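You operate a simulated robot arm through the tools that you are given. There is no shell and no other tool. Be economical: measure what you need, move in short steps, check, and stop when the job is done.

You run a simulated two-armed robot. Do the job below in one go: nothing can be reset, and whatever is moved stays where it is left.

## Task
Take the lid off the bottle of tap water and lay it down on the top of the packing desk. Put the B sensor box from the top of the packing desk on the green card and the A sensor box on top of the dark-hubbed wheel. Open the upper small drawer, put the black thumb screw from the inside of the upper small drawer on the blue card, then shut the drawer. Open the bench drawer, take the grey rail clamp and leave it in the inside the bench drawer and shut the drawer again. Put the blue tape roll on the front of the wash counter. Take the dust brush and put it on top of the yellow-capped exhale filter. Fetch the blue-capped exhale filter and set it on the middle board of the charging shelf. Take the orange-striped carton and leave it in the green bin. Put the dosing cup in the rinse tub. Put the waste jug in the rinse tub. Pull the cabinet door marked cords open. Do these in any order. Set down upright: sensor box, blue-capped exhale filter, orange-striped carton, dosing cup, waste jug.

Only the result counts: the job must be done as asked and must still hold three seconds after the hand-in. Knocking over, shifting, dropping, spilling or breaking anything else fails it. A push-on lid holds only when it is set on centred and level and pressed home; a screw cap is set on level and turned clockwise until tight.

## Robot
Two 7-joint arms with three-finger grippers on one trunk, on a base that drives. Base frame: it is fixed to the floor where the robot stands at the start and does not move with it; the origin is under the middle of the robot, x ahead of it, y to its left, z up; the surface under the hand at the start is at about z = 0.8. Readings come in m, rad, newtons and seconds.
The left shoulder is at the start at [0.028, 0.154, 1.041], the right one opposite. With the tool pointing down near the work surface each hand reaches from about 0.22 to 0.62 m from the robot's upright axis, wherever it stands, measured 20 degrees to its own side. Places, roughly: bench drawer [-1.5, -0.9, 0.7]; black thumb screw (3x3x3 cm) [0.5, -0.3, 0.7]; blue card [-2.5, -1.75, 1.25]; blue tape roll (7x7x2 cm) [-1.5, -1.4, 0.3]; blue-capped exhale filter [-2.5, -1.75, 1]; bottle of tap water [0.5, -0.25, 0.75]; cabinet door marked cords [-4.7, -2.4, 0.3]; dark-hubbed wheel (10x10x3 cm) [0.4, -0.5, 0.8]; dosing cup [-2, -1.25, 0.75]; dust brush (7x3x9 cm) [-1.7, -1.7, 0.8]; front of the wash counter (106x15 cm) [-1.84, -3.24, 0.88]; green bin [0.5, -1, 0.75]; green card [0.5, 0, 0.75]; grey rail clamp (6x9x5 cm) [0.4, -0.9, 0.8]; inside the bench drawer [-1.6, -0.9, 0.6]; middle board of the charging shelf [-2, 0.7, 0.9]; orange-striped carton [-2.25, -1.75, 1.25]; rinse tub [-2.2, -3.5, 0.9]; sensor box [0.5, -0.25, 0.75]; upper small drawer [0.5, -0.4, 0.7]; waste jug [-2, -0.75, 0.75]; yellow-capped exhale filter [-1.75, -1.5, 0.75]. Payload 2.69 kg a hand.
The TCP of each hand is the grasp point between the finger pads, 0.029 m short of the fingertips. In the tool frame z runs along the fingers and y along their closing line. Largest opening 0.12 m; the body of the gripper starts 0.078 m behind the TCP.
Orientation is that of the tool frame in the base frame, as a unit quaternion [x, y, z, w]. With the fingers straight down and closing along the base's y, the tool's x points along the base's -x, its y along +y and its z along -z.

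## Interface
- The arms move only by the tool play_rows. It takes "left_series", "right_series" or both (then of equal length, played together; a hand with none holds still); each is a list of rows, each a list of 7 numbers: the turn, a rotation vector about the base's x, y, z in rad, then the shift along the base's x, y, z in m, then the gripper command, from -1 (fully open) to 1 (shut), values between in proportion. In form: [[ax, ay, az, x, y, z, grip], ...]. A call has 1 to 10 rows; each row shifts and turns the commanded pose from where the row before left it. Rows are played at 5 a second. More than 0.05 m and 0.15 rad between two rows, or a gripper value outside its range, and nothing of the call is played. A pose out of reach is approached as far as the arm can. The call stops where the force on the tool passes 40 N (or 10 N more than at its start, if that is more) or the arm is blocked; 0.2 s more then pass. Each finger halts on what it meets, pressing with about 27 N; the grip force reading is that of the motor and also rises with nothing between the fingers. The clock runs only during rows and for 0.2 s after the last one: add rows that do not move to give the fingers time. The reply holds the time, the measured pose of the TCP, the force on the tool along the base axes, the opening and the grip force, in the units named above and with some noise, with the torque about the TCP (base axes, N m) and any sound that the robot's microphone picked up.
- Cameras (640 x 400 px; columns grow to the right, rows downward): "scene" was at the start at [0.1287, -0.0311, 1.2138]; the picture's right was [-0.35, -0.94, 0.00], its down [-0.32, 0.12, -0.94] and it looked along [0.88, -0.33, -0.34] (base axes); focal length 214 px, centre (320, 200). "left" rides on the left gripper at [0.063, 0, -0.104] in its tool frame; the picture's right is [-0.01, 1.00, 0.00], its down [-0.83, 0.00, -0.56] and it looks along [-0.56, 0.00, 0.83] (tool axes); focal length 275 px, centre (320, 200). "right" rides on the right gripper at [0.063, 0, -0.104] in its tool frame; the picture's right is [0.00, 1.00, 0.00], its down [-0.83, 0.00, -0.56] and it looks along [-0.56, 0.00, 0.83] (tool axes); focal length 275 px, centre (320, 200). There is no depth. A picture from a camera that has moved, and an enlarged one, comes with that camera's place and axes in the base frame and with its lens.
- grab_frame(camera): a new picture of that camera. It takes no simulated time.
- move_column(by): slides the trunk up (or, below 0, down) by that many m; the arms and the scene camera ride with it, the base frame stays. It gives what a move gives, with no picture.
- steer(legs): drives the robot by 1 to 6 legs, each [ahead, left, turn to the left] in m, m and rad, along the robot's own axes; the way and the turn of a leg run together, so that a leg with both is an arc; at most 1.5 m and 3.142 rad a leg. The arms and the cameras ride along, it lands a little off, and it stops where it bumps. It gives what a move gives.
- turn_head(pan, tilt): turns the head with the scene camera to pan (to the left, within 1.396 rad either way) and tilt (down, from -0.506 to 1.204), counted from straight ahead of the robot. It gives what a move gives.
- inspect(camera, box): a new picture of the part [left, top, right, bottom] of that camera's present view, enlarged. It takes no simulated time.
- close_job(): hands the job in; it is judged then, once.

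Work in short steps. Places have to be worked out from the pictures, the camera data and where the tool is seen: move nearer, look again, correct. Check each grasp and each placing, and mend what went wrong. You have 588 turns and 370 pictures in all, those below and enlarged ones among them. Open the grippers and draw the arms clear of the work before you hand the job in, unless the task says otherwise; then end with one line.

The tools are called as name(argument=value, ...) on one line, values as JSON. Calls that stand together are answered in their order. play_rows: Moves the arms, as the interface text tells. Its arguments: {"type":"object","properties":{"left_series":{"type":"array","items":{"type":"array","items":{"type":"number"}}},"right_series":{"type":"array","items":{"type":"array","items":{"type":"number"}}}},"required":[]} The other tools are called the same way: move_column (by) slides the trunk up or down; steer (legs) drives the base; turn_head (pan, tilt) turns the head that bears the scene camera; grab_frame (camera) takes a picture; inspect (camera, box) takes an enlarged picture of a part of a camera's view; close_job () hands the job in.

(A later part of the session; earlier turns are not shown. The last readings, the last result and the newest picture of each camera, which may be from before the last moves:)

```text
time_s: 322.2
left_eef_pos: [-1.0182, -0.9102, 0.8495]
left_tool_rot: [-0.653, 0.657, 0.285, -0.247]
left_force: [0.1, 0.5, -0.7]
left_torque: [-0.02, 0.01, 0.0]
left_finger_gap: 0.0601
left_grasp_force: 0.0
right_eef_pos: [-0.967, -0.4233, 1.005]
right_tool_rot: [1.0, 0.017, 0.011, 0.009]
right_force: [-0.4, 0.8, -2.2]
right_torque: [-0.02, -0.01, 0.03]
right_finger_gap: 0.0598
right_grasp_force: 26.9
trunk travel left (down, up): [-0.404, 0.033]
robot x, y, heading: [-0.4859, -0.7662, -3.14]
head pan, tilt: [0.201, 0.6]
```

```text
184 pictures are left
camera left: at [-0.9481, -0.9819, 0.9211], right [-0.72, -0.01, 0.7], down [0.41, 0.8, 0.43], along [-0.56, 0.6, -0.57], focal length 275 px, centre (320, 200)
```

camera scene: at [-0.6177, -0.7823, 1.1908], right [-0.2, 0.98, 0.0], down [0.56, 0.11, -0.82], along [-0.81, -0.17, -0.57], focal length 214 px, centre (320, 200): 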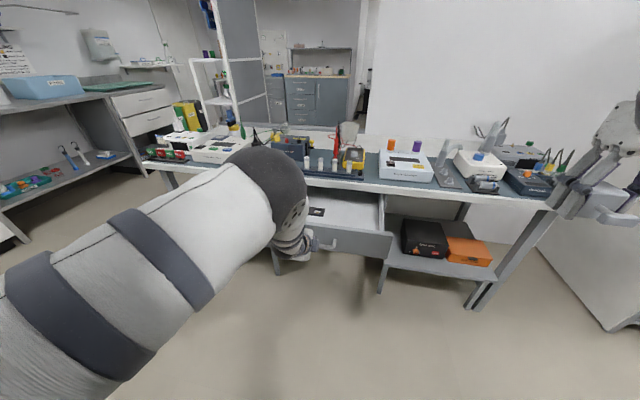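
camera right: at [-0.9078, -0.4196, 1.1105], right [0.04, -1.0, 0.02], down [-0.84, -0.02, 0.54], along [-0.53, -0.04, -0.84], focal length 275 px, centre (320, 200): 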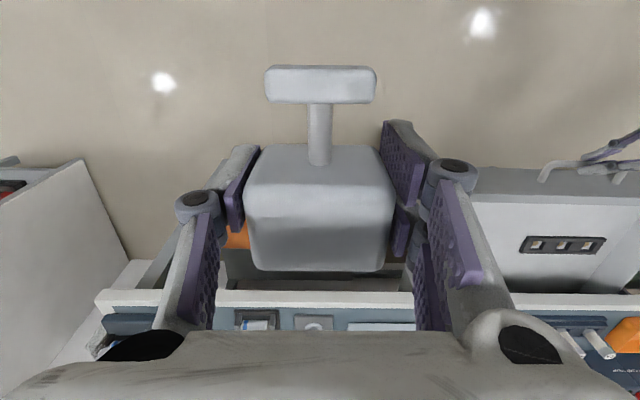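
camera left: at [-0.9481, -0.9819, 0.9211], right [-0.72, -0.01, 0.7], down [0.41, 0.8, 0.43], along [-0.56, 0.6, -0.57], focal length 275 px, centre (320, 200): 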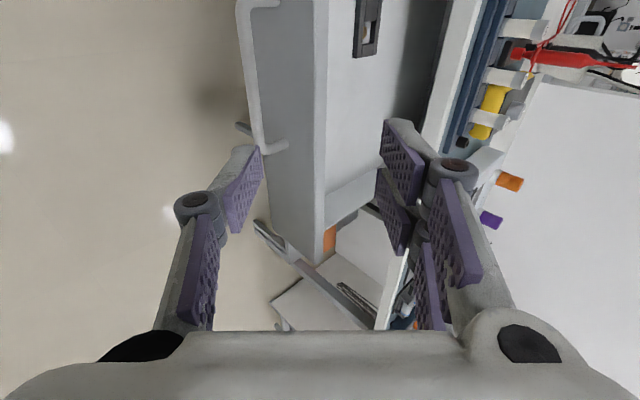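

Clear. I drive left 0.2 and forward 0.22 to place the clamp with the right hand.

steer(legs=[[0, 0.2, 0], [0.2, 0, 0]])

play_rows(right_series=[[0, 0, 0, 0, -0.04, 0.0, 1], [0, 0, 0, 0, -0.05, -0.0, 1], [0, 0, 0, 0, -0.05, -0.0, 1], [0, 0, 0, -0.02, -0.04, -0.0, 1], [0, 0, 0, -0.02, 0, -0.04, 1], [0, 0, 0, 0, 0, -0.04, 1], [0, 0, 0, 0, 0, 0, 1]])

grab_frame(camera="right")

grab_frame(camera="scene")

```text
time_s: 325.5
left_eef_pos: [-1.2145, -1.1065, 0.8487]
left_tool_rot: [-0.651, 0.658, 0.287, -0.246]
left_force: [-0.3, -0.6, -0.5]
left_torque: [-0.02, 0.01, 0.01]
left_finger_gap: 0.0602
left_grasp_force: 0.2
right_eef_pos: [-1.1596, -0.6175, 1.0054]
right_tool_rot: [1.0, 0.014, 0.012, 0.009]
right_force: [0.4, 0.3, -2.6]
right_torque: [-0.05, -0.05, 0.02]
right_finger_gap: 0.0597
right_grasp_force: 26.9
trunk travel left (down, up): [-0.404, 0.033]
robot x, y, heading: [-0.6805, -0.9655, 3.135]
head pan, tilt: [0.201, 0.6]
```

```text
time_s: 327.1
left_eef_pos: [-1.2139, -1.1064, 0.8499]
left_tool_rot: [-0.651, 0.659, 0.287, -0.245]
left_force: [0.0, -0.6, 0.2]
left_torque: [0.02, 0.0, -0.01]
left_finger_gap: 0.0599
left_grasp_force: 0.0
right_eef_pos: [-1.2025, -0.7985, 0.9279]
right_tool_rot: [1.0, 0.013, 0.011, 0.009]
right_force: [-0.2, -0.5, -2.6]
right_torque: [-0.01, 0.01, -0.02]
right_finger_gap: 0.0599
right_grasp_force: 26.9
trunk travel left (down, up): [-0.404, 0.033]
robot x, y, heading: [-0.6827, -0.9651, 3.135]
head pan, tilt: [0.201, 0.6]
```

```text
183 pictures are left
camera right: at [-1.1412, -0.7953, 1.0341], right [0.03, -1.0, 0.02], down [-0.84, -0.02, 0.54], along [-0.54, -0.03, -0.84], focal length 275 px, centre (320, 200)
```

right: 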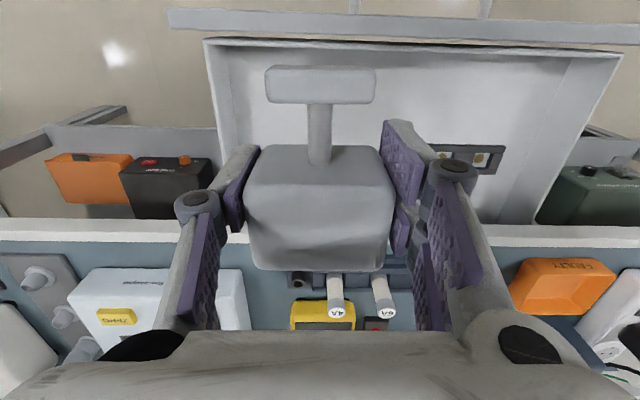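

```text
182 pictures are left
camera scene: at [-0.8097, -0.9794, 1.1913], right [-0.19, 0.98, 0.0], down [0.55, 0.11, -0.83], along [-0.81, -0.16, -0.56], focal length 214 px, centre (320, 200)
```

scene: 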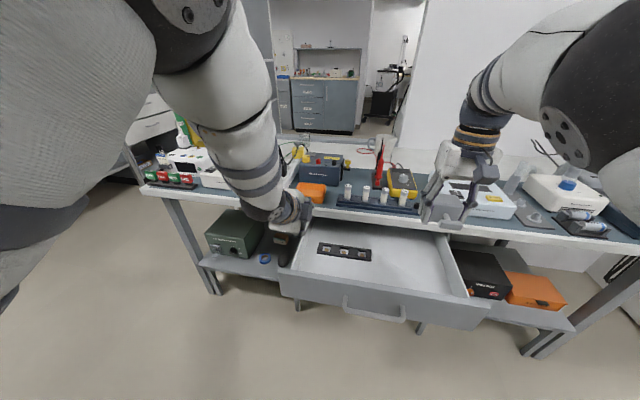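

I move the clamp to x≈-1.255 (clear of the front wall and the bench edge) and lower it into the drawer.

play_rows(right_series=[[0, 0, 0, -0.03, 0, 0.0, 1], [0, 0, 0, -0.022, 0, -0.02, 1], [0, 0, 0, 0, 0, -0.04, 1], [0, 0, 0, 0, 0, -0.04, 1], [0, 0, 0, 0, 0, -0.04, 1], [0, 0, 0, 0, 0, 0, 1]])

grab_frame(camera="right")

```text
time_s: 328.5
left_eef_pos: [-1.2141, -1.1072, 0.8502]
left_tool_rot: [-0.65, 0.659, 0.286, -0.246]
left_force: [-0.5, 0.2, -0.2]
left_torque: [-0.02, 0.0, 0.0]
left_finger_gap: 0.0601
left_grasp_force: 0.0
right_eef_pos: [-1.2505, -0.8001, 0.7882]
right_tool_rot: [1.0, 0.014, 0.011, 0.009]
right_force: [0.4, 0.0, -2.2]
right_torque: [0.0, -0.04, 0.01]
right_finger_gap: 0.0595
right_grasp_force: 27.4
trunk travel left (down, up): [-0.404, 0.033]
robot x, y, heading: [-0.6793, -0.9642, 3.128]
head pan, tilt: [0.201, 0.6]
```

```text
181 pictures are left
camera right: at [-1.1887, -0.797, 0.895], right [0.03, -1.0, 0.02], down [-0.84, -0.02, 0.54], along [-0.54, -0.03, -0.84], focal length 275 px, centre (320, 200)
```

right: 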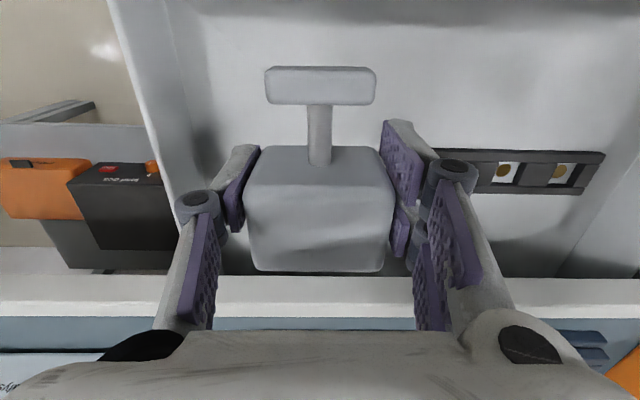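

Room is fine. Lowering further.

play_rows(right_series=[[0, 0, 0, 0, 0, -0.04, 1], [0, 0, 0, 0, 0, -0.04, 1], [0, 0, 0, 0, 0, -0.02, 1], [0, 0, 0, 0, 0, 0, 1]])

grab_frame(camera="right")

```text
time_s: 329.5
left_eef_pos: [-1.2144, -1.1064, 0.8495]
left_tool_rot: [-0.651, 0.659, 0.286, -0.246]
left_force: [-0.1, -0.8, -0.7]
left_torque: [-0.02, -0.02, 0.0]
left_finger_gap: 0.0599
left_grasp_force: 0.2
right_eef_pos: [-1.2463, -0.7984, 0.6883]
right_tool_rot: [1.0, 0.014, 0.01, 0.009]
right_force: [0.3, -0.8, -2.2]
right_torque: [0.02, -0.01, -0.02]
right_finger_gap: 0.0595
right_grasp_force: 26.8
right hand out of reach, approached as far as the arm can: row 3
trunk travel left (down, up): [-0.404, 0.033]
robot x, y, heading: [-0.6816, -0.9664, 3.136]
head pan, tilt: [0.201, 0.6]
```

```text
180 pictures are left
camera right: at [-1.1846, -0.7947, 0.7955], right [0.03, -1.0, 0.02], down [-0.84, -0.02, 0.54], along [-0.54, -0.03, -0.84], focal length 275 px, centre (320, 200)
```

right: 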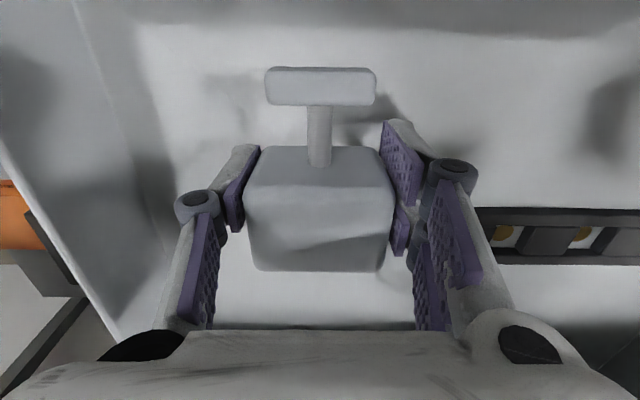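

Near the floor. Lower in 1 cm steps.

play_rows(right_series=[[0, 0, 0, 0, 0, -0.01, 1], [0, 0, 0, 0, 0, -0.01, 1], [0, 0, 0, 0, 0, -0.006, 1], [0, 0, 0, 0, 0, 0, 1]])

```text
time_s: 330.5
left_eef_pos: [-1.2136, -1.1063, 0.8513]
left_tool_rot: [-0.65, 0.659, 0.288, -0.247]
left_force: [0.0, 0.2, 0.4]
left_torque: [0.03, 0.0, 0.0]
left_finger_gap: 0.0598
left_grasp_force: 0.1
right_eef_pos: [-1.2397, -0.7974, 0.666]
right_tool_rot: [1.0, 0.014, 0.007, 0.009]
right_force: [-1.1, -1.2, 18.2]
right_torque: [0.11, -0.19, 0.01]
right_finger_gap: 0.0597
right_grasp_force: 26.4
right hand out of reach, approached as far as the arm can: row 1, 3
trunk travel left (down, up): [-0.404, 0.033]
robot x, y, heading: [-0.6799, -0.962, 3.133]
head pan, tilt: [0.201, 0.6]
```

Contact with the drawer floor (18 N). Release and rise.

play_rows(right_series=[[0, 0, 0, 0, 0, 0.002, 0.0], [0, 0, 0, 0, 0, 0, -0.4], [0, 0, 0, 0, 0, 0, -0.4], [0, 0, 0, 0, 0, 0.03, -0.4], [0, 0, 0, 0, 0, 0.04, -0.4], [0, 0, 0, 0, 0, 0.04, -0.4], [0, 0, 0, 0, 0, 0.04, -0.4], [0, 0, 0, 0.02, 0, 0.04, -0.4], [0, 0, 0, 0, 0, 0, -0.4]])

grab_frame(camera="right")

```text
time_s: 332.5
left_eef_pos: [-1.2159, -1.1074, 0.849]
left_tool_rot: [-0.65, 0.659, 0.287, -0.245]
left_force: [-0.8, -0.8, -0.3]
left_torque: [0.0, 0.01, -0.04]
left_finger_gap: 0.0599
left_grasp_force: 0.2
right_eef_pos: [-1.221, -0.7952, 0.8544]
right_tool_rot: [1.0, 0.012, 0.013, 0.008]
right_force: [0.3, -0.1, 0.5]
right_torque: [-0.01, 0.03, 0.03]
right_finger_gap: 0.0841
right_grasp_force: 0.0
trunk travel left (down, up): [-0.404, 0.033]
robot x, y, heading: [-0.6832, -0.9641, 3.134]
head pan, tilt: [0.201, 0.6]
```

```text
179 pictures are left
camera right: at [-1.1595, -0.7921, 0.9618], right [0.03, -1.0, 0.02], down [-0.84, -0.01, 0.54], along [-0.54, -0.03, -0.84], focal length 275 px, centre (320, 200)
```

right: 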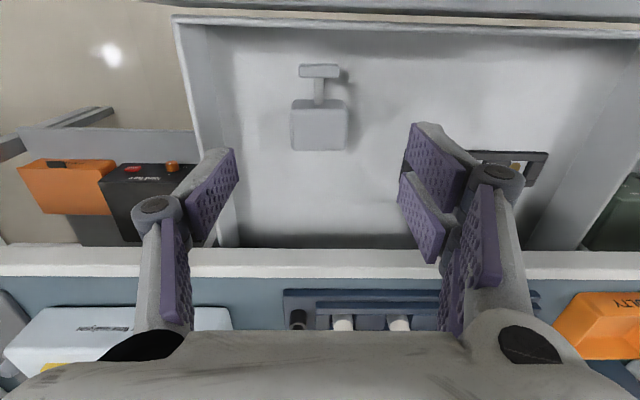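

Clamp is in the drawer. I raise and retract the right hand, back off, and make the left hand a pusher (closed, tilted more).

play_rows(right_series=[[0, 0, 0, 0.02, 0.02, 0.04, -0.4], [0, 0, 0, 0.02, 0.02, 0.04, -0.4], [0, 0, 0, 0.02, 0.03, 0.03, -0.4], [0, 0, 0, 0.02, 0.03, 0.02, -0.4], [0, 0, 0, 0, 0, 0, -0.4]])

steer(legs=[[-0.25, 0, 0]])

play_rows(left_series=[[0, 0.13, 0, 0, 0, -0.02, 0.5], [0, 0.13, 0, 0, 0.01, -0.03, 1], [0, 0.13, 0, 0, 0.02, -0.03, 1], [0, 0, 0, 0, 0.02, -0.04, 1], [0, 0, 0, 0, 0.0, -0.04, 1], [0, 0, 0, 0, 0, 0, 1]])

grab_frame(camera="scene")

grab_frame(camera="left")

```text
time_s: 333.7
left_eef_pos: [-1.2135, -1.1065, 0.8495]
left_tool_rot: [-0.65, 0.66, 0.287, -0.245]
left_force: [0.6, -0.5, 0.4]
left_torque: [0.0, -0.01, -0.03]
left_finger_gap: 0.0599
left_grasp_force: 0.0
right_eef_pos: [-1.1428, -0.6979, 0.9832]
right_tool_rot: [1.0, 0.014, 0.011, 0.009]
right_force: [0.4, -1.0, 1.1]
right_torque: [-0.06, 0.0, 0.0]
right_finger_gap: 0.0839
right_grasp_force: 0.1
trunk travel left (down, up): [-0.404, 0.033]
robot x, y, heading: [-0.6811, -0.9642, 3.138]
head pan, tilt: [0.201, 0.6]
```

```text
time_s: 335.6
left_eef_pos: [-0.9611, -1.1076, 0.8506]
left_tool_rot: [-0.649, 0.66, 0.287, -0.246]
left_force: [-0.1, -0.4, 0.4]
left_torque: [-0.03, 0.04, -0.04]
left_finger_gap: 0.0598
left_grasp_force: 0.1
right_eef_pos: [-0.8878, -0.6998, 0.9831]
right_tool_rot: [1.0, 0.012, 0.011, 0.008]
right_force: [-0.1, -0.5, -0.3]
right_torque: [0.01, 0.0, 0.01]
right_finger_gap: 0.084
right_grasp_force: 0.0
trunk travel left (down, up): [-0.404, 0.033]
robot x, y, heading: [-0.4267, -0.9674, 3.132]
head pan, tilt: [0.201, 0.6]
```

```text
time_s: 337.0
left_eef_pos: [-0.9642, -1.0589, 0.6914]
left_tool_rot: [-0.582, 0.599, 0.407, -0.37]
left_force: [-0.1, -0.4, 0.1]
left_torque: [0.01, -0.03, 0.01]
left_finger_gap: 0.0
left_grasp_force: 27.3
right_eef_pos: [-0.8896, -0.6987, 0.983]
right_tool_rot: [1.0, 0.012, 0.01, 0.009]
right_force: [-0.3, -0.8, -0.6]
right_torque: [0.03, 0.0, -0.02]
right_finger_gap: 0.084
right_grasp_force: 0.0
trunk travel left (down, up): [-0.404, 0.033]
robot x, y, heading: [-0.4286, -0.9627, 3.131]
head pan, tilt: [0.201, 0.6]
```

```text
178 pictures are left
camera scene: at [-0.5569, -0.9811, 1.1914], right [-0.19, 0.98, 0.0], down [0.55, 0.11, -0.83], along [-0.81, -0.16, -0.56], focal length 214 px, centre (320, 200)
```

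scene: 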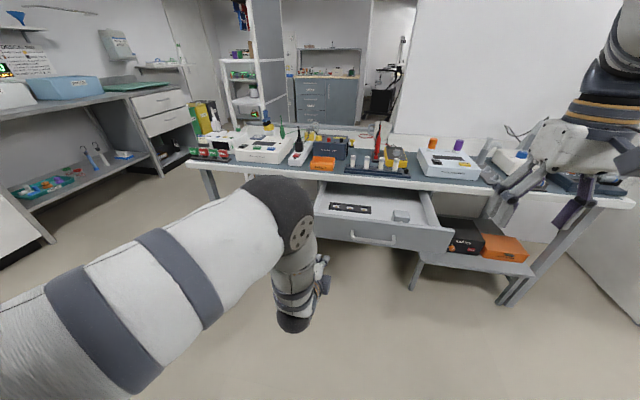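

```text
177 pictures are left
camera left: at [-0.8709, -1.1296, 0.7314], right [-0.4, 0.0, 0.92], down [0.55, 0.8, 0.24], along [-0.73, 0.6, -0.31], focal length 275 px, centre (320, 200)
```

left: 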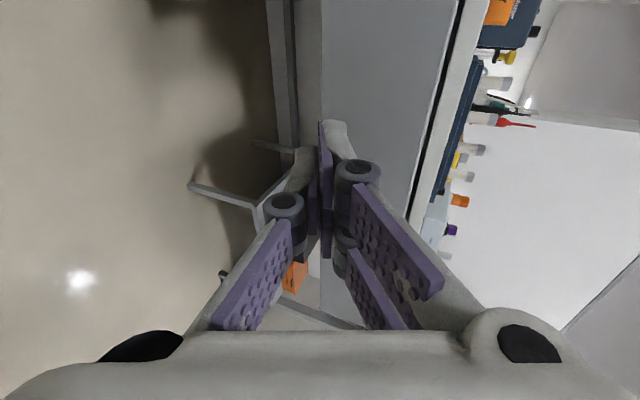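

The fist faces the panel left of the handle. Drive forward to push.

steer(legs=[[0.2, 0, 0]])

grab_frame(camera="scene")

```text
time_s: 338.6
left_eef_pos: [-1.1664, -1.0594, 0.6917]
left_tool_rot: [-0.583, 0.599, 0.406, -0.369]
left_force: [0.0, -0.2, -0.8]
left_torque: [-0.01, 0.01, 0.0]
left_finger_gap: 0.0
left_grasp_force: 27.0
right_eef_pos: [-1.0924, -0.6977, 0.9824]
right_tool_rot: [1.0, 0.014, 0.011, 0.008]
right_force: [-0.5, 0.2, 0.9]
right_torque: [-0.01, -0.05, 0.0]
right_finger_gap: 0.0842
right_grasp_force: 0.1
trunk travel left (down, up): [-0.404, 0.033]
robot x, y, heading: [-0.6313, -0.9642, 3.135]
head pan, tilt: [0.201, 0.6]
```

```text
176 pictures are left
camera scene: at [-0.7603, -0.9797, 1.1912], right [-0.19, 0.98, 0.0], down [0.56, 0.11, -0.82], along [-0.81, -0.16, -0.57], focal length 214 px, centre (320, 200)
```

scene: 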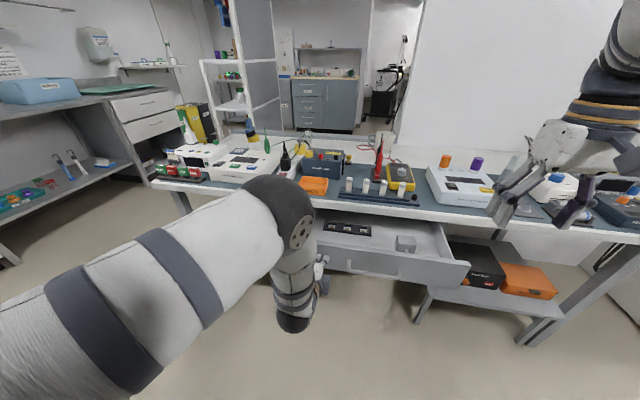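

Keep pushing.

steer(legs=[[0.15, 0, 0]])

play_rows(left_series=[[0, 0, 0, -0.02, 0, 0, 1], [0, 0, 0, -0.02, 0, 0, 1], [0, 0, 0, -0.02, 0, 0, 1], [0, 0, 0, -0.02, 0, 0, 1]])

grab_frame(camera="scene")

```text
time_s: 339.9
left_eef_pos: [-1.3138, -1.0563, 0.6928]
left_tool_rot: [-0.583, 0.599, 0.406, -0.37]
left_force: [-0.1, 0.1, -0.8]
left_torque: [0.01, 0.03, -0.03]
left_finger_gap: 0.0004
left_grasp_force: 26.7
right_eef_pos: [-1.241, -0.6961, 0.982]
right_tool_rot: [1.0, 0.013, 0.011, 0.008]
right_force: [-0.1, -0.2, -0.7]
right_torque: [-0.01, -0.04, 0.0]
right_finger_gap: 0.0842
right_grasp_force: 0.0
trunk travel left (down, up): [-0.404, 0.033]
robot x, y, heading: [-0.7795, -0.966, 3.138]
head pan, tilt: [0.201, 0.6]
```

```text
time_s: 340.6
left_eef_pos: [-1.3518, -1.0588, 0.692]
left_tool_rot: [-0.583, 0.599, 0.405, -0.369]
left_force: [15.4, -0.3, 10.1]
left_torque: [-0.17, 0.25, 0.36]
left_finger_gap: 0.0
left_grasp_force: 26.6
right_eef_pos: [-1.239, -0.6982, 0.9817]
right_tool_rot: [1.0, 0.014, 0.012, 0.009]
right_force: [-0.2, -0.2, 0.7]
right_torque: [-0.01, -0.02, 0.01]
right_finger_gap: 0.084
right_grasp_force: 0.0
trunk travel left (down, up): [-0.404, 0.033]
robot x, y, heading: [-0.7777, -0.9637, 3.134]
head pan, tilt: [0.201, 0.6]
stopped in row 3 (left hand): the force on the tool passed its limit at 65 N (the readings are from after the stop); the commanded pose is now the measured one
```

```text
175 pictures are left
camera scene: at [-0.9059, -0.9787, 1.1914], right [-0.19, 0.98, 0.0], down [0.55, 0.11, -0.83], along [-0.81, -0.16, -0.56], focal length 214 px, centre (320, 200)
```

scene: 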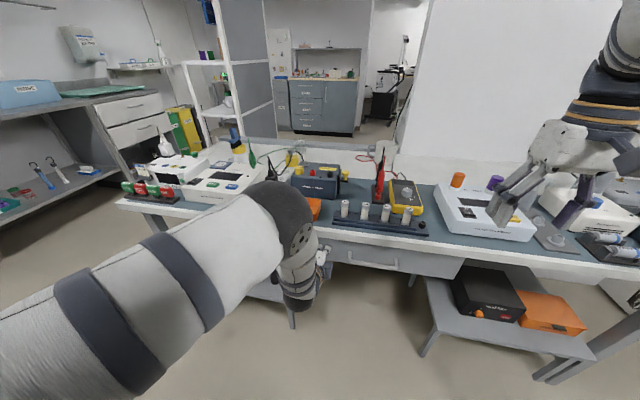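

Drawer is shut. Next the blue tape roll. I back off and roll the left hand back (about its own axis) so it closes along y.

steer(legs=[[-0.3, 0, 0]])

play_rows(left_series=[[0.138, 0, 0.0585, 0, 0, 0, 1], [0.138, 0, 0.0585, 0, 0, 0, 1], [0.138, 0, 0.0585, 0, 0, 0, 1], [0.138, 0, 0.0585, 0, 0, 0, 1], [0.138, 0, 0.0585, 0, 0, 0, 1], [0.138, 0, 0.0585, 0, 0, 0, 1], [0.138, 0, 0.0585, 0, 0, 0, 1], [0.138, 0, 0.0585, 0, 0, 0, 1], [0.138, 0, 0.0585, 0, 0, 0, 0], [0.138, 0, 0.0585, 0, 0, 0, -1]])

grab_frame(camera="left")

```text
time_s: 342.6
left_eef_pos: [-1.0553, -1.0679, 0.6916]
left_tool_rot: [-0.587, 0.596, 0.403, -0.372]
left_force: [-0.1, -0.4, 0.2]
left_torque: [0.02, 0.05, -0.01]
left_finger_gap: 0.0001
left_grasp_force: 26.8
right_eef_pos: [-0.9475, -0.7029, 0.9811]
right_tool_rot: [1.0, 0.02, 0.012, 0.008]
right_force: [0.7, 0.0, 0.1]
right_torque: [0.01, 0.03, -0.03]
right_finger_gap: 0.0841
right_grasp_force: 0.1
trunk travel left (down, up): [-0.404, 0.033]
robot x, y, heading: [-0.4838, -0.9611, -3.136]
head pan, tilt: [0.201, 0.6]
```

```text
time_s: 344.8
left_eef_pos: [-1.0561, -1.0657, 0.6916]
left_tool_rot: [0.821, -0.026, -0.57, 0.01]
left_force: [0.0, 0.3, -0.7]
left_torque: [-0.01, -0.01, 0.01]
left_finger_gap: 0.1189
left_grasp_force: 0.0
right_eef_pos: [-0.9461, -0.7032, 0.9826]
right_tool_rot: [1.0, 0.019, 0.012, 0.009]
right_force: [-0.2, -0.5, -1.2]
right_torque: [0.0, -0.02, 0.01]
right_finger_gap: 0.0841
right_grasp_force: 0.1
trunk travel left (down, up): [-0.404, 0.033]
robot x, y, heading: [-0.4813, -0.962, -3.135]
head pan, tilt: [0.201, 0.6]
```

```text
174 pictures are left
camera left: at [-0.9359, -1.0731, 0.669], right [-0.03, -1.0, 0.05], down [0.23, 0.04, 0.97], along [-0.97, 0.04, 0.23], focal length 275 px, centre (320, 200)
```

left: 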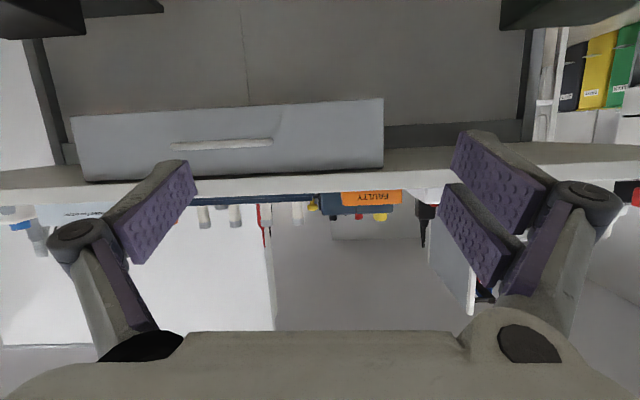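

Drawer is flush. I reduce the left tilt to ~45°, pull the right hand in, and shift the base left 0.29.

play_rows(left_series=[[0, -0.13, 0, 0, 0, 0, -1], [0, -0.13, 0, 0, 0, 0, -1], [0, -0.13, 0, 0, 0, 0, -1], [0, 0, 0, 0, 0, 0, -1], [0, 0, 0, 0, 0, 0, -1]], right_series=[[0, 0, 0, 0.03, 0.03, 0.0, -0.4], [0, 0, 0, 0.03, 0.03, 0.0, -0.4], [0, 0, 0, 0.03, 0.03, 0.0, -0.4], [0, 0, 0, 0.03, 0.03, 0, -0.4], [0, 0, 0, 0, 0, 0, -0.4]])

steer(legs=[[0, 0.29, -0.006]])

move_column(by=-0.28)

turn_head(pan=0.1, tilt=0.4)

grab_frame(camera="left")

grab_frame(camera="scene")

```text
time_s: 346.0
left_eef_pos: [-1.0558, -1.0667, 0.6905]
left_tool_rot: [0.916, -0.029, -0.4, 0.005]
left_force: [0.1, -0.3, -0.2]
left_torque: [-0.05, 0.01, 0.03]
left_finger_gap: 0.12
left_grasp_force: 0.0
right_eef_pos: [-0.8265, -0.581, 0.9813]
right_tool_rot: [1.0, 0.02, 0.011, 0.009]
right_force: [0.7, -0.3, -0.8]
right_torque: [-0.01, -0.01, -0.02]
right_finger_gap: 0.0841
right_grasp_force: 0.0
trunk travel left (down, up): [-0.404, 0.033]
robot x, y, heading: [-0.4813, -0.9643, -3.138]
head pan, tilt: [0.201, 0.6]
```

```text
time_s: 348.9
left_eef_pos: [-1.0548, -1.3554, 0.692]
left_tool_rot: [0.916, -0.031, -0.399, 0.004]
left_force: [-1.0, -0.3, 0.4]
left_torque: [0.03, -0.03, 0.01]
left_finger_gap: 0.1202
left_grasp_force: 0.1
right_eef_pos: [-0.8226, -0.873, 0.9792]
right_tool_rot: [1.0, 0.016, 0.011, 0.008]
right_force: [1.1, -0.6, -0.3]
right_torque: [0.05, 0.0, 0.01]
right_finger_gap: 0.084
right_grasp_force: 0.0
trunk travel left (down, up): [-0.404, 0.033]
robot x, y, heading: [-0.4845, -1.2619, 3.137]
head pan, tilt: [0.201, 0.6]
```

```text
time_s: 351.7
left_eef_pos: [-1.0569, -1.3556, 0.4117]
left_tool_rot: [0.915, -0.032, -0.401, 0.004]
left_force: [-0.9, 0.3, -0.3]
left_torque: [0.01, 0.01, -0.01]
left_finger_gap: 0.12
left_grasp_force: 0.0
right_eef_pos: [-0.8412, -0.8738, 0.6598]
right_tool_rot: [0.997, 0.016, 0.08, 0.009]
right_force: [0.2, -0.3, -0.2]
right_torque: [-0.02, 0.03, 0.0]
right_finger_gap: 0.084
right_grasp_force: 0.1
trunk travel left (down, up): [-0.124, 0.313]
robot x, y, heading: [-0.4823, -1.2594, 3.141]
head pan, tilt: [0.201, 0.6]
```

```text
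time_s: 352.4
left_eef_pos: [-1.0569, -1.3563, 0.4107]
left_tool_rot: [0.916, -0.032, -0.4, 0.004]
left_force: [0.6, 0.2, 0.9]
left_torque: [0.03, 0.02, 0.02]
left_finger_gap: 0.12
left_grasp_force: 0.1
right_eef_pos: [-0.8416, -0.8729, 0.659]
right_tool_rot: [0.997, 0.017, 0.08, 0.008]
right_force: [-0.5, -0.1, 0.2]
right_torque: [0.02, 0.0, -0.02]
right_finger_gap: 0.0839
right_grasp_force: 0.2
trunk travel left (down, up): [-0.124, 0.313]
robot x, y, heading: [-0.4811, -1.257, 3.138]
head pan, tilt: [0.099, 0.4]
```

```text
173 pictures are left
camera left: at [-0.9368, -1.3636, 0.4357], right [-0.06, -1.0, 0.04], down [-0.16, 0.05, 0.99], along [-0.99, 0.05, -0.16], focal length 275 px, centre (320, 200)
```

left: 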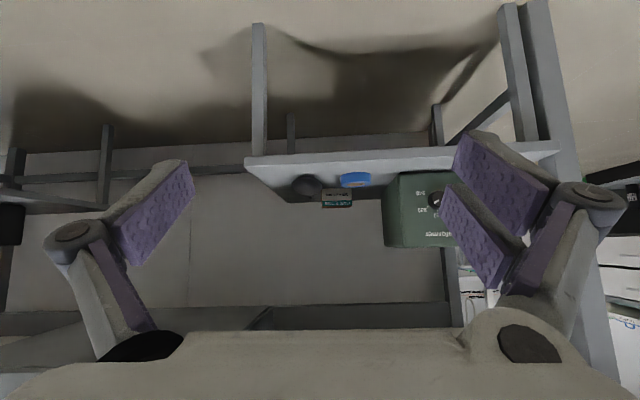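

```text
172 pictures are left
camera scene: at [-0.7194, -1.2646, 0.9055], right [-0.1, 1.0, 0.0], down [0.39, 0.04, -0.92], along [-0.92, -0.09, -0.39], focal length 214 px, centre (320, 200)
```

scene: 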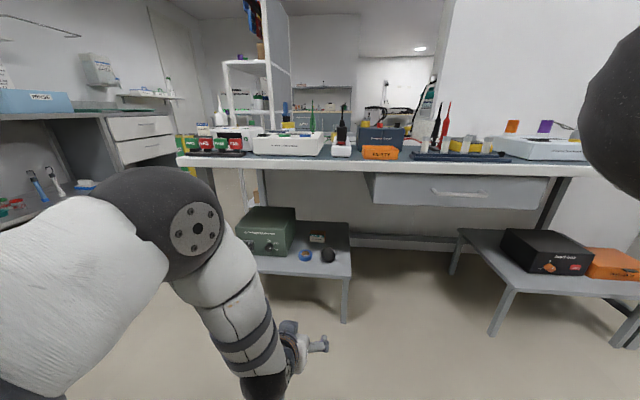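

Tape at ≈(-1.485, -1.41, 0.31), with the transformer only ~2 cm to its side. I'll pinch the ring's front wall (single finger in the hole): roll the left hand by 90° and reduce the tilt.

play_rows(left_series=[[0.11, 0, 0.102, 0, 0, 0, -1], [0.11, 0, 0.102, 0, 0, 0, -1], [0.11, 0, 0.102, 0, 0, 0, -1], [0.11, 0, 0.102, 0, 0, 0, -1], [0.11, 0, 0.102, 0, 0, 0, -1], [0.11, 0, 0.102, 0, 0, 0, -1], [0.11, 0, 0.102, 0, 0, 0, -1], [0.11, 0, 0.102, 0, 0, 0, -1], [0.11, 0, 0.102, 0, 0, 0, -1], [0.11, 0, 0.102, 0, 0, 0, -1]])

play_rows(left_series=[[0.05, 0, 0.046, 0, 0, 0, -0.2], [0, -0.13, 0, 0, 0, 0, -0.2], [0, -0.13, 0, 0, 0, 0, -0.2], [0, -0.13, 0, 0, 0, 0, -0.2], [0, 0, 0, 0, 0, 0, -0.2]])

grab_frame(camera="left")

```text
time_s: 354.6
left_eef_pos: [-1.058, -1.3557, 0.4115]
left_tool_rot: [0.687, 0.601, -0.307, -0.269]
left_force: [0.0, -0.4, 0.3]
left_torque: [0.0, 0.01, 0.01]
left_finger_gap: 0.1201
left_grasp_force: 0.1
right_eef_pos: [-0.8425, -0.8728, 0.6596]
right_tool_rot: [0.997, 0.015, 0.08, 0.009]
right_force: [0.3, -0.2, 0.6]
right_torque: [0.02, 0.04, 0.05]
right_finger_gap: 0.084
right_grasp_force: 0.0
trunk travel left (down, up): [-0.124, 0.313]
robot x, y, heading: [-0.4846, -1.2574, 3.142]
head pan, tilt: [0.099, 0.4]
```

```text
time_s: 355.9
left_eef_pos: [-1.0574, -1.3568, 0.4119]
left_tool_rot: [0.712, 0.666, -0.163, -0.153]
left_force: [-0.2, -0.8, 0.5]
left_torque: [0.0, -0.01, 0.0]
left_finger_gap: 0.0721
left_grasp_force: 0.1
right_eef_pos: [-0.8416, -0.8723, 0.6609]
right_tool_rot: [0.997, 0.016, 0.079, 0.01]
right_force: [0.0, 0.3, -0.2]
right_torque: [-0.01, -0.02, -0.03]
right_finger_gap: 0.0839
right_grasp_force: 0.0
trunk travel left (down, up): [-0.124, 0.313]
robot x, y, heading: [-0.4804, -1.256, 3.143]
head pan, tilt: [0.099, 0.4]
```

```text
171 pictures are left
camera left: at [-1.0072, -1.2958, 0.5035], right [0.9, -0.07, -0.43], down [0.19, -0.83, 0.53], along [-0.4, -0.55, -0.73], focal length 275 px, centre (320, 200)
```

left: 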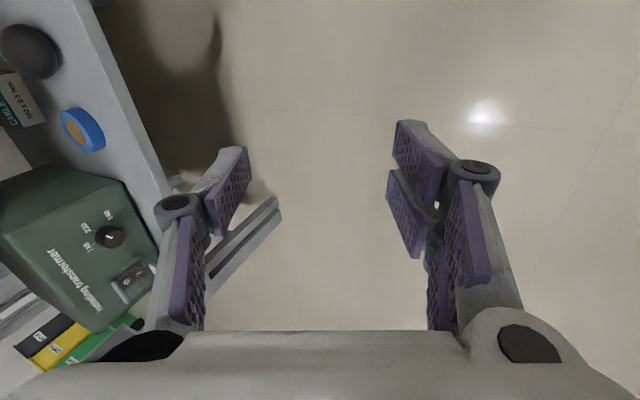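

I zoom on the tape.

inspect(camera="left", box=[0, 60, 200, 200])

```text
2.86 times, centred on (100, 130) of left
camera zoom: at [-1.0072, -1.2958, 0.5035], right [0.9, -0.07, -0.43], down [0.19, -0.83, 0.53], along [-0.4, -0.55, -0.73], focal length 786 px, centre (949, 400)
```

zoom: 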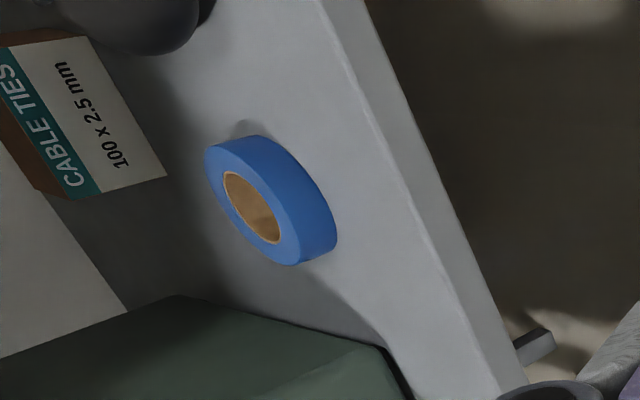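

I drive forward 0.28 m, bringing the hand under the bench edge at low height, and look again.

steer(legs=[[0.28, 0.03, 0]])

grab_frame(camera="left")

grab_frame(camera="scene")

```text
time_s: 357.9
left_eef_pos: [-1.3505, -1.3794, 0.411]
left_tool_rot: [0.715, 0.662, -0.162, -0.155]
left_force: [-0.8, 0.3, 0.3]
left_torque: [0.03, -0.03, 0.0]
left_finger_gap: 0.0721
left_grasp_force: 0.1
right_eef_pos: [-1.1298, -0.8983, 0.6601]
right_tool_rot: [0.997, 0.01, 0.079, 0.01]
right_force: [-0.4, 0.1, 0.1]
right_torque: [-0.02, -0.01, 0.02]
right_finger_gap: 0.084
right_grasp_force: 0.1
trunk travel left (down, up): [-0.124, 0.313]
robot x, y, heading: [-0.7728, -1.2872, 3.133]
head pan, tilt: [0.099, 0.4]
```

```text
169 pictures are left
camera left: at [-1.2994, -1.3187, 0.5033], right [0.9, -0.08, -0.44], down [0.18, -0.83, 0.53], along [-0.4, -0.55, -0.73], focal length 275 px, centre (320, 200)
```

left: 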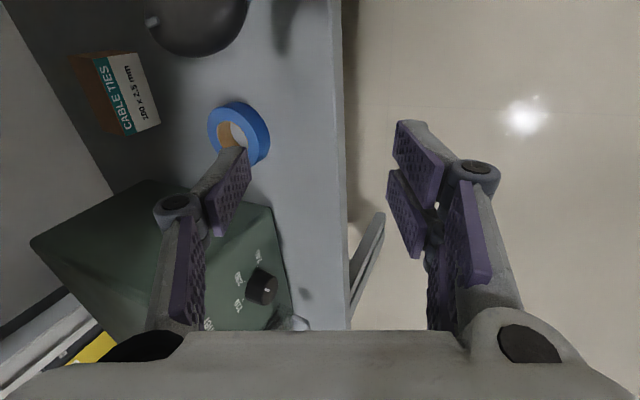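

```text
168 pictures are left
camera scene: at [-1.0116, -1.2903, 0.9056], right [-0.09, 1.0, 0.0], down [0.39, 0.03, -0.92], along [-0.92, -0.08, -0.39], focal length 214 px, centre (320, 200)
```

scene: 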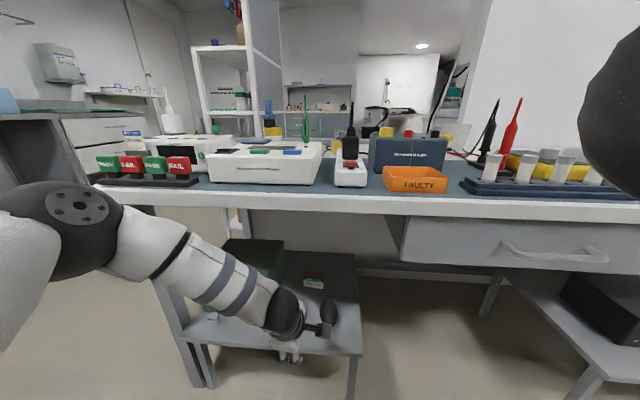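

Hole visible; ring centre ≈(-1.489, -1.405), top z≈0.32. I move above its front wall (x≈-1.463) with 4 cm opening.

play_rows(left_series=[[0, 0, 0, -0.03, -0.008, 0, 0.33], [0, 0, 0, -0.03, -0.008, 0, 0.33], [0, 0, 0, -0.03, -0.008, -0.01, 0.33], [0, 0, 0, -0.022, 0, -0.01, 0.33], [0, 0, 0, 0, 0, 0, 0.33]])

grab_frame(camera="left")

```text
time_s: 359.1
left_eef_pos: [-1.4614, -1.4043, 0.3926]
left_tool_rot: [0.715, 0.663, -0.162, -0.154]
left_force: [-0.2, 0.0, 0.3]
left_torque: [-0.04, 0.01, 0.0]
left_finger_gap: 0.0401
left_grasp_force: 0.0
right_eef_pos: [-1.1302, -0.8982, 0.6605]
right_tool_rot: [0.997, 0.01, 0.079, 0.011]
right_force: [-0.1, 0.2, -0.1]
right_torque: [-0.03, -0.01, 0.01]
right_finger_gap: 0.0843
right_grasp_force: 0.0
trunk travel left (down, up): [-0.124, 0.313]
robot x, y, heading: [-0.7739, -1.2861, 3.13]
head pan, tilt: [0.099, 0.4]
```

```text
167 pictures are left
camera left: at [-1.4112, -1.344, 0.4846], right [0.9, -0.08, -0.43], down [0.18, -0.83, 0.53], along [-0.4, -0.55, -0.73], focal length 275 px, centre (320, 200)
```

left: 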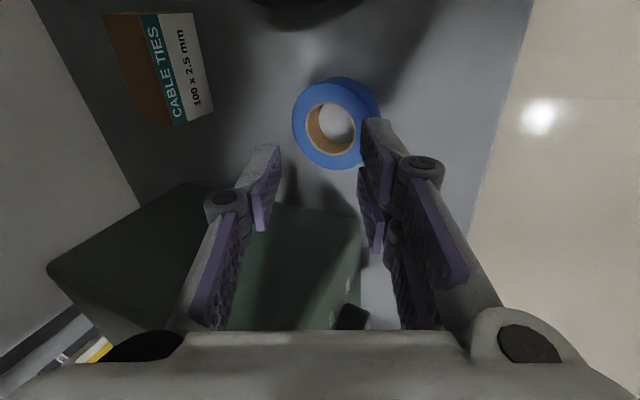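

The tilt would keep the far finger too high, so I reduce the tilt to ~6° while staying above.

play_rows(left_series=[[0, -0.09, 0, 0, 0, 0, 0.33], [0, -0.09, 0, 0, 0, 0, 0.33], [0, -0.09, 0, 0, 0, 0, 0.33], [0, -0.08, 0, 0, 0, 0, 0.33], [0, 0, 0, 0, 0, 0, 0.33]])

grab_frame(camera="left")

grab_frame(camera="scene")

```text
time_s: 360.3
left_eef_pos: [-1.4304, -1.4069, 0.3931]
left_tool_rot: [0.732, 0.679, -0.035, -0.035]
left_force: [0.1, 0.0, -0.2]
left_torque: [0.0, 0.02, 0.01]
left_finger_gap: 0.0404
left_grasp_force: 0.1
left hand out of reach, approached as far as the arm can: row 3, 4
right_eef_pos: [-1.1298, -0.897, 0.6595]
right_tool_rot: [0.997, 0.01, 0.079, 0.01]
right_force: [0.1, -0.3, -0.1]
right_torque: [-0.02, -0.02, -0.03]
right_finger_gap: 0.084
right_grasp_force: 0.1
trunk travel left (down, up): [-0.124, 0.313]
robot x, y, heading: [-0.7763, -1.2838, 3.129]
head pan, tilt: [0.099, 0.4]
```

```text
166 pictures are left
camera left: at [-1.4148, -1.3459, 0.4972], right [0.99, -0.08, -0.1], down [-0.01, -0.83, 0.56], along [-0.13, -0.55, -0.83], focal length 275 px, centre (320, 200)
```

left: 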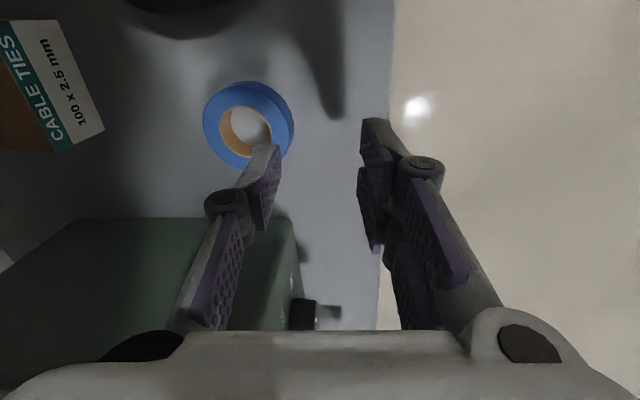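

```text
165 pictures are left
camera scene: at [-1.0116, -1.2903, 0.9056], right [-0.09, 1.0, 0.0], down [0.39, 0.03, -0.92], along [-0.92, -0.08, -0.39], focal length 214 px, centre (320, 200)
```

scene: 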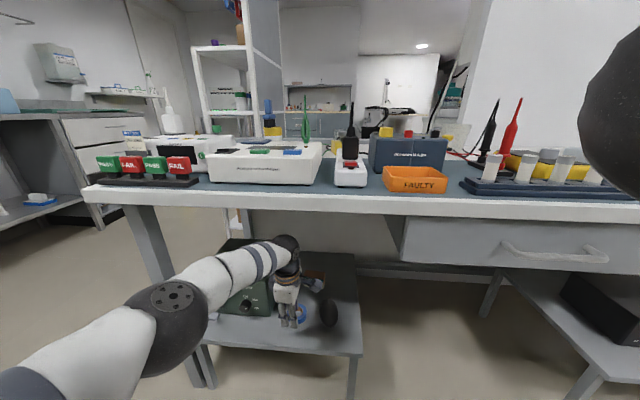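

Good clearance. Drive forward 4 cm, then align to (-1.462, -1.406) and descend.

steer(legs=[[0.045, 0, 0]])

play_rows(left_series=[[0, 0, 0, 0.012, 0.0, -0.015, 0.33], [0, 0, 0, 0, 0, -0.015, 0.33], [0, 0, 0, 0, 0, 0, 0.33]])

grab_frame(camera="left")

```text
time_s: 361.2
left_eef_pos: [-1.4768, -1.4075, 0.3937]
left_tool_rot: [0.731, 0.68, -0.036, -0.036]
left_force: [0.0, -0.5, -0.2]
left_torque: [-0.03, 0.01, -0.02]
left_finger_gap: 0.0402
left_grasp_force: 0.0
right_eef_pos: [-1.1757, -0.8972, 0.6601]
right_tool_rot: [0.997, 0.011, 0.08, 0.01]
right_force: [0.5, 0.3, -0.1]
right_torque: [-0.01, -0.01, -0.03]
right_finger_gap: 0.0839
right_grasp_force: 0.0
trunk travel left (down, up): [-0.124, 0.313]
robot x, y, heading: [-0.819, -1.2806, 3.131]
head pan, tilt: [0.099, 0.4]
```

```text
time_s: 362.0
left_eef_pos: [-1.4631, -1.4075, 0.3625]
left_tool_rot: [0.732, 0.68, -0.036, -0.035]
left_force: [0.2, -0.4, -0.1]
left_torque: [-0.02, -0.01, 0.0]
left_finger_gap: 0.0401
left_grasp_force: 0.0
right_eef_pos: [-1.1769, -0.8975, 0.6581]
right_tool_rot: [0.997, 0.011, 0.079, 0.01]
right_force: [0.4, -0.1, -0.4]
right_torque: [-0.01, 0.04, 0.01]
right_finger_gap: 0.0839
right_grasp_force: 0.0
trunk travel left (down, up): [-0.124, 0.313]
robot x, y, heading: [-0.8175, -1.2825, 3.131]
head pan, tilt: [0.099, 0.4]
```

```text
164 pictures are left
camera left: at [-1.448, -1.3463, 0.466], right [0.99, -0.08, -0.1], down [-0.01, -0.83, 0.56], along [-0.13, -0.55, -0.83], focal length 275 px, centre (320, 200)
```

left: 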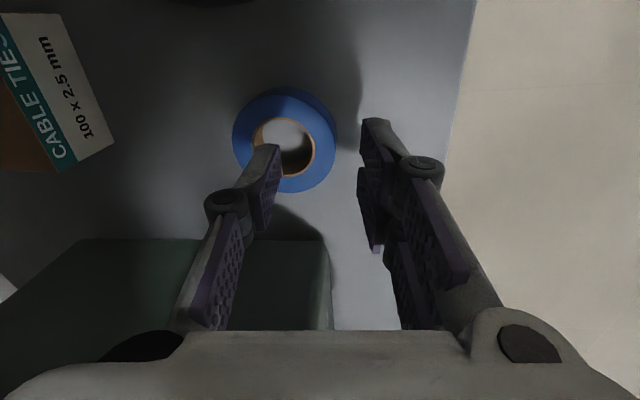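

The far finger is over the hole and the near fingers outside the ring. Descend 2.6 cm and close.

play_rows(left_series=[[0, 0, 0, 0.001, 0.001, -0.014, 0.33], [0, 0, 0, 0, 0, -0.012, 0.33], [0, 0, 0, 0, 0, 0, 0.33]])

grab_frame(camera="left")

```text
time_s: 362.8
left_eef_pos: [-1.4613, -1.4072, 0.3364]
left_tool_rot: [0.731, 0.68, -0.036, -0.035]
left_force: [0.0, -0.9, -0.2]
left_torque: [0.01, 0.0, 0.01]
left_finger_gap: 0.0404
left_grasp_force: 0.1
left hand out of reach, approached as far as the arm can: row 2
right_eef_pos: [-1.1768, -0.896, 0.6609]
right_tool_rot: [0.997, 0.012, 0.079, 0.01]
right_force: [0.4, -1.3, 0.3]
right_torque: [-0.01, -0.02, 0.01]
right_finger_gap: 0.0837
right_grasp_force: 0.0
trunk travel left (down, up): [-0.124, 0.313]
robot x, y, heading: [-0.8178, -1.2835, 3.128]
head pan, tilt: [0.099, 0.4]
```

```text
163 pictures are left
camera left: at [-1.445, -1.3466, 0.4402], right [0.99, -0.08, -0.1], down [-0.01, -0.83, 0.56], along [-0.13, -0.55, -0.83], focal length 275 px, centre (320, 200)
```

left: 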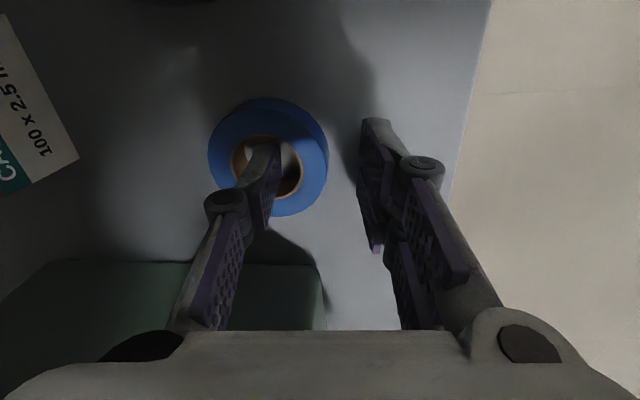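

Finger is in the hole. Lower 3 mm and close.

play_rows(left_series=[[0, 0, 0, 0, 0, -0.003, 0.33], [0, 0, 0, 0, 0, 0, 0.6], [0, 0, 0, 0, 0, 0, 1], [0, 0, 0, 0, 0, 0, 1]])

play_rows(left_series=[[0, 0, 0, 0, 0, 0.02, 1], [0, 0, 0, 0, 0, 0.03, 1], [0, 0, 0, 0, 0, 0.03, 1], [0, 0, 0, 0, 0, 0, 1]])

grab_frame(camera="left")

```text
time_s: 363.8
left_eef_pos: [-1.4595, -1.407, 0.3342]
left_tool_rot: [0.732, 0.68, -0.036, -0.036]
left_force: [0.2, 0.4, 3.4]
left_torque: [0.0, -0.03, 0.01]
left_finger_gap: 0.0119
left_grasp_force: 26.9
right_eef_pos: [-1.1759, -0.8972, 0.6604]
right_tool_rot: [0.997, 0.011, 0.078, 0.011]
right_force: [0.3, -1.1, 0.2]
right_torque: [-0.02, -0.02, -0.03]
right_finger_gap: 0.084
right_grasp_force: 0.0
trunk travel left (down, up): [-0.124, 0.313]
robot x, y, heading: [-0.8185, -1.2817, 3.132]
head pan, tilt: [0.099, 0.4]
```

```text
time_s: 364.8
left_eef_pos: [-1.4609, -1.4047, 0.4156]
left_tool_rot: [0.731, 0.68, -0.035, -0.036]
left_force: [-1.5, -0.6, -0.5]
left_torque: [-0.04, 0.0, 0.03]
left_finger_gap: 0.0117
left_grasp_force: 26.3
right_eef_pos: [-1.1758, -0.8968, 0.66]
right_tool_rot: [0.997, 0.011, 0.08, 0.01]
right_force: [-0.2, -0.6, 0.3]
right_torque: [0.0, 0.03, 0.0]
right_finger_gap: 0.0838
right_grasp_force: 0.0
trunk travel left (down, up): [-0.124, 0.313]
robot x, y, heading: [-0.8221, -1.2864, 3.129]
head pan, tilt: [0.099, 0.4]
```

```text
162 pictures are left
camera left: at [-1.4446, -1.3451, 0.5191], right [0.99, -0.08, -0.1], down [-0.01, -0.83, 0.56], along [-0.13, -0.55, -0.82], focal length 275 px, centre (320, 200)
```

left: 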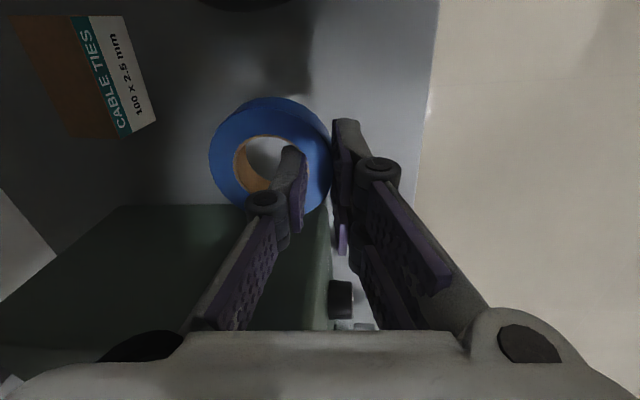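

Tape roll is held. Back out from under the bench and raise the trunk.

steer(legs=[[-0.4, 0, 0]])

move_column(by=0.28)

grab_frame(camera="left")

grab_frame(camera="scene")

```text
time_s: 367.3
left_eef_pos: [-1.0554, -1.4098, 0.4153]
left_tool_rot: [0.732, 0.679, -0.035, -0.035]
left_force: [-0.3, 0.4, 0.0]
left_torque: [-0.02, -0.04, -0.02]
left_finger_gap: 0.0115
left_grasp_force: 26.6
right_eef_pos: [-0.7708, -0.9016, 0.6592]
right_tool_rot: [0.997, 0.01, 0.08, 0.011]
right_force: [-0.2, 0.1, -0.8]
right_torque: [0.05, 0.01, 0.0]
right_finger_gap: 0.0837
right_grasp_force: 0.1
trunk travel left (down, up): [-0.124, 0.313]
robot x, y, heading: [-0.4173, -1.2892, 3.131]
head pan, tilt: [0.099, 0.4]
```

```text
time_s: 370.1
left_eef_pos: [-1.0912, -1.4088, 0.9194]
left_tool_rot: [0.714, 0.662, -0.164, -0.158]
left_force: [0.0, 0.1, -0.6]
left_torque: [0.01, -0.01, -0.02]
left_finger_gap: 0.0112
left_grasp_force: 26.9
right_eef_pos: [-0.7714, -0.9021, 0.939]
right_tool_rot: [0.997, 0.011, 0.08, 0.011]
right_force: [0.6, -1.0, -0.3]
right_torque: [-0.01, -0.03, -0.01]
right_finger_gap: 0.0841
right_grasp_force: 0.0
trunk travel left (down, up): [-0.404, 0.033]
robot x, y, heading: [-0.4138, -1.2881, 3.13]
head pan, tilt: [0.099, 0.4]
```

```text
161 pictures are left
camera left: at [-1.0396, -1.349, 1.0104], right [0.89, -0.08, -0.44], down [0.19, -0.83, 0.52], along [-0.41, -0.55, -0.73], focal length 275 px, centre (320, 200)
```

left: 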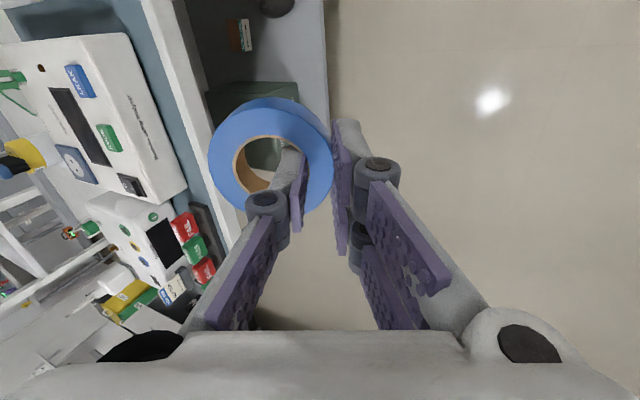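

```text
160 pictures are left
camera scene: at [-0.5489, -1.2955, 1.2093], right [-0.09, 1.0, 0.0], down [0.39, 0.03, -0.92], along [-0.92, -0.08, -0.39], focal length 214 px, centre (320, 200)
```

scene: 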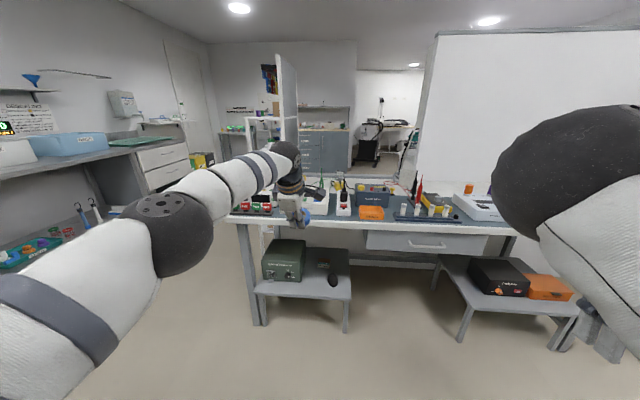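

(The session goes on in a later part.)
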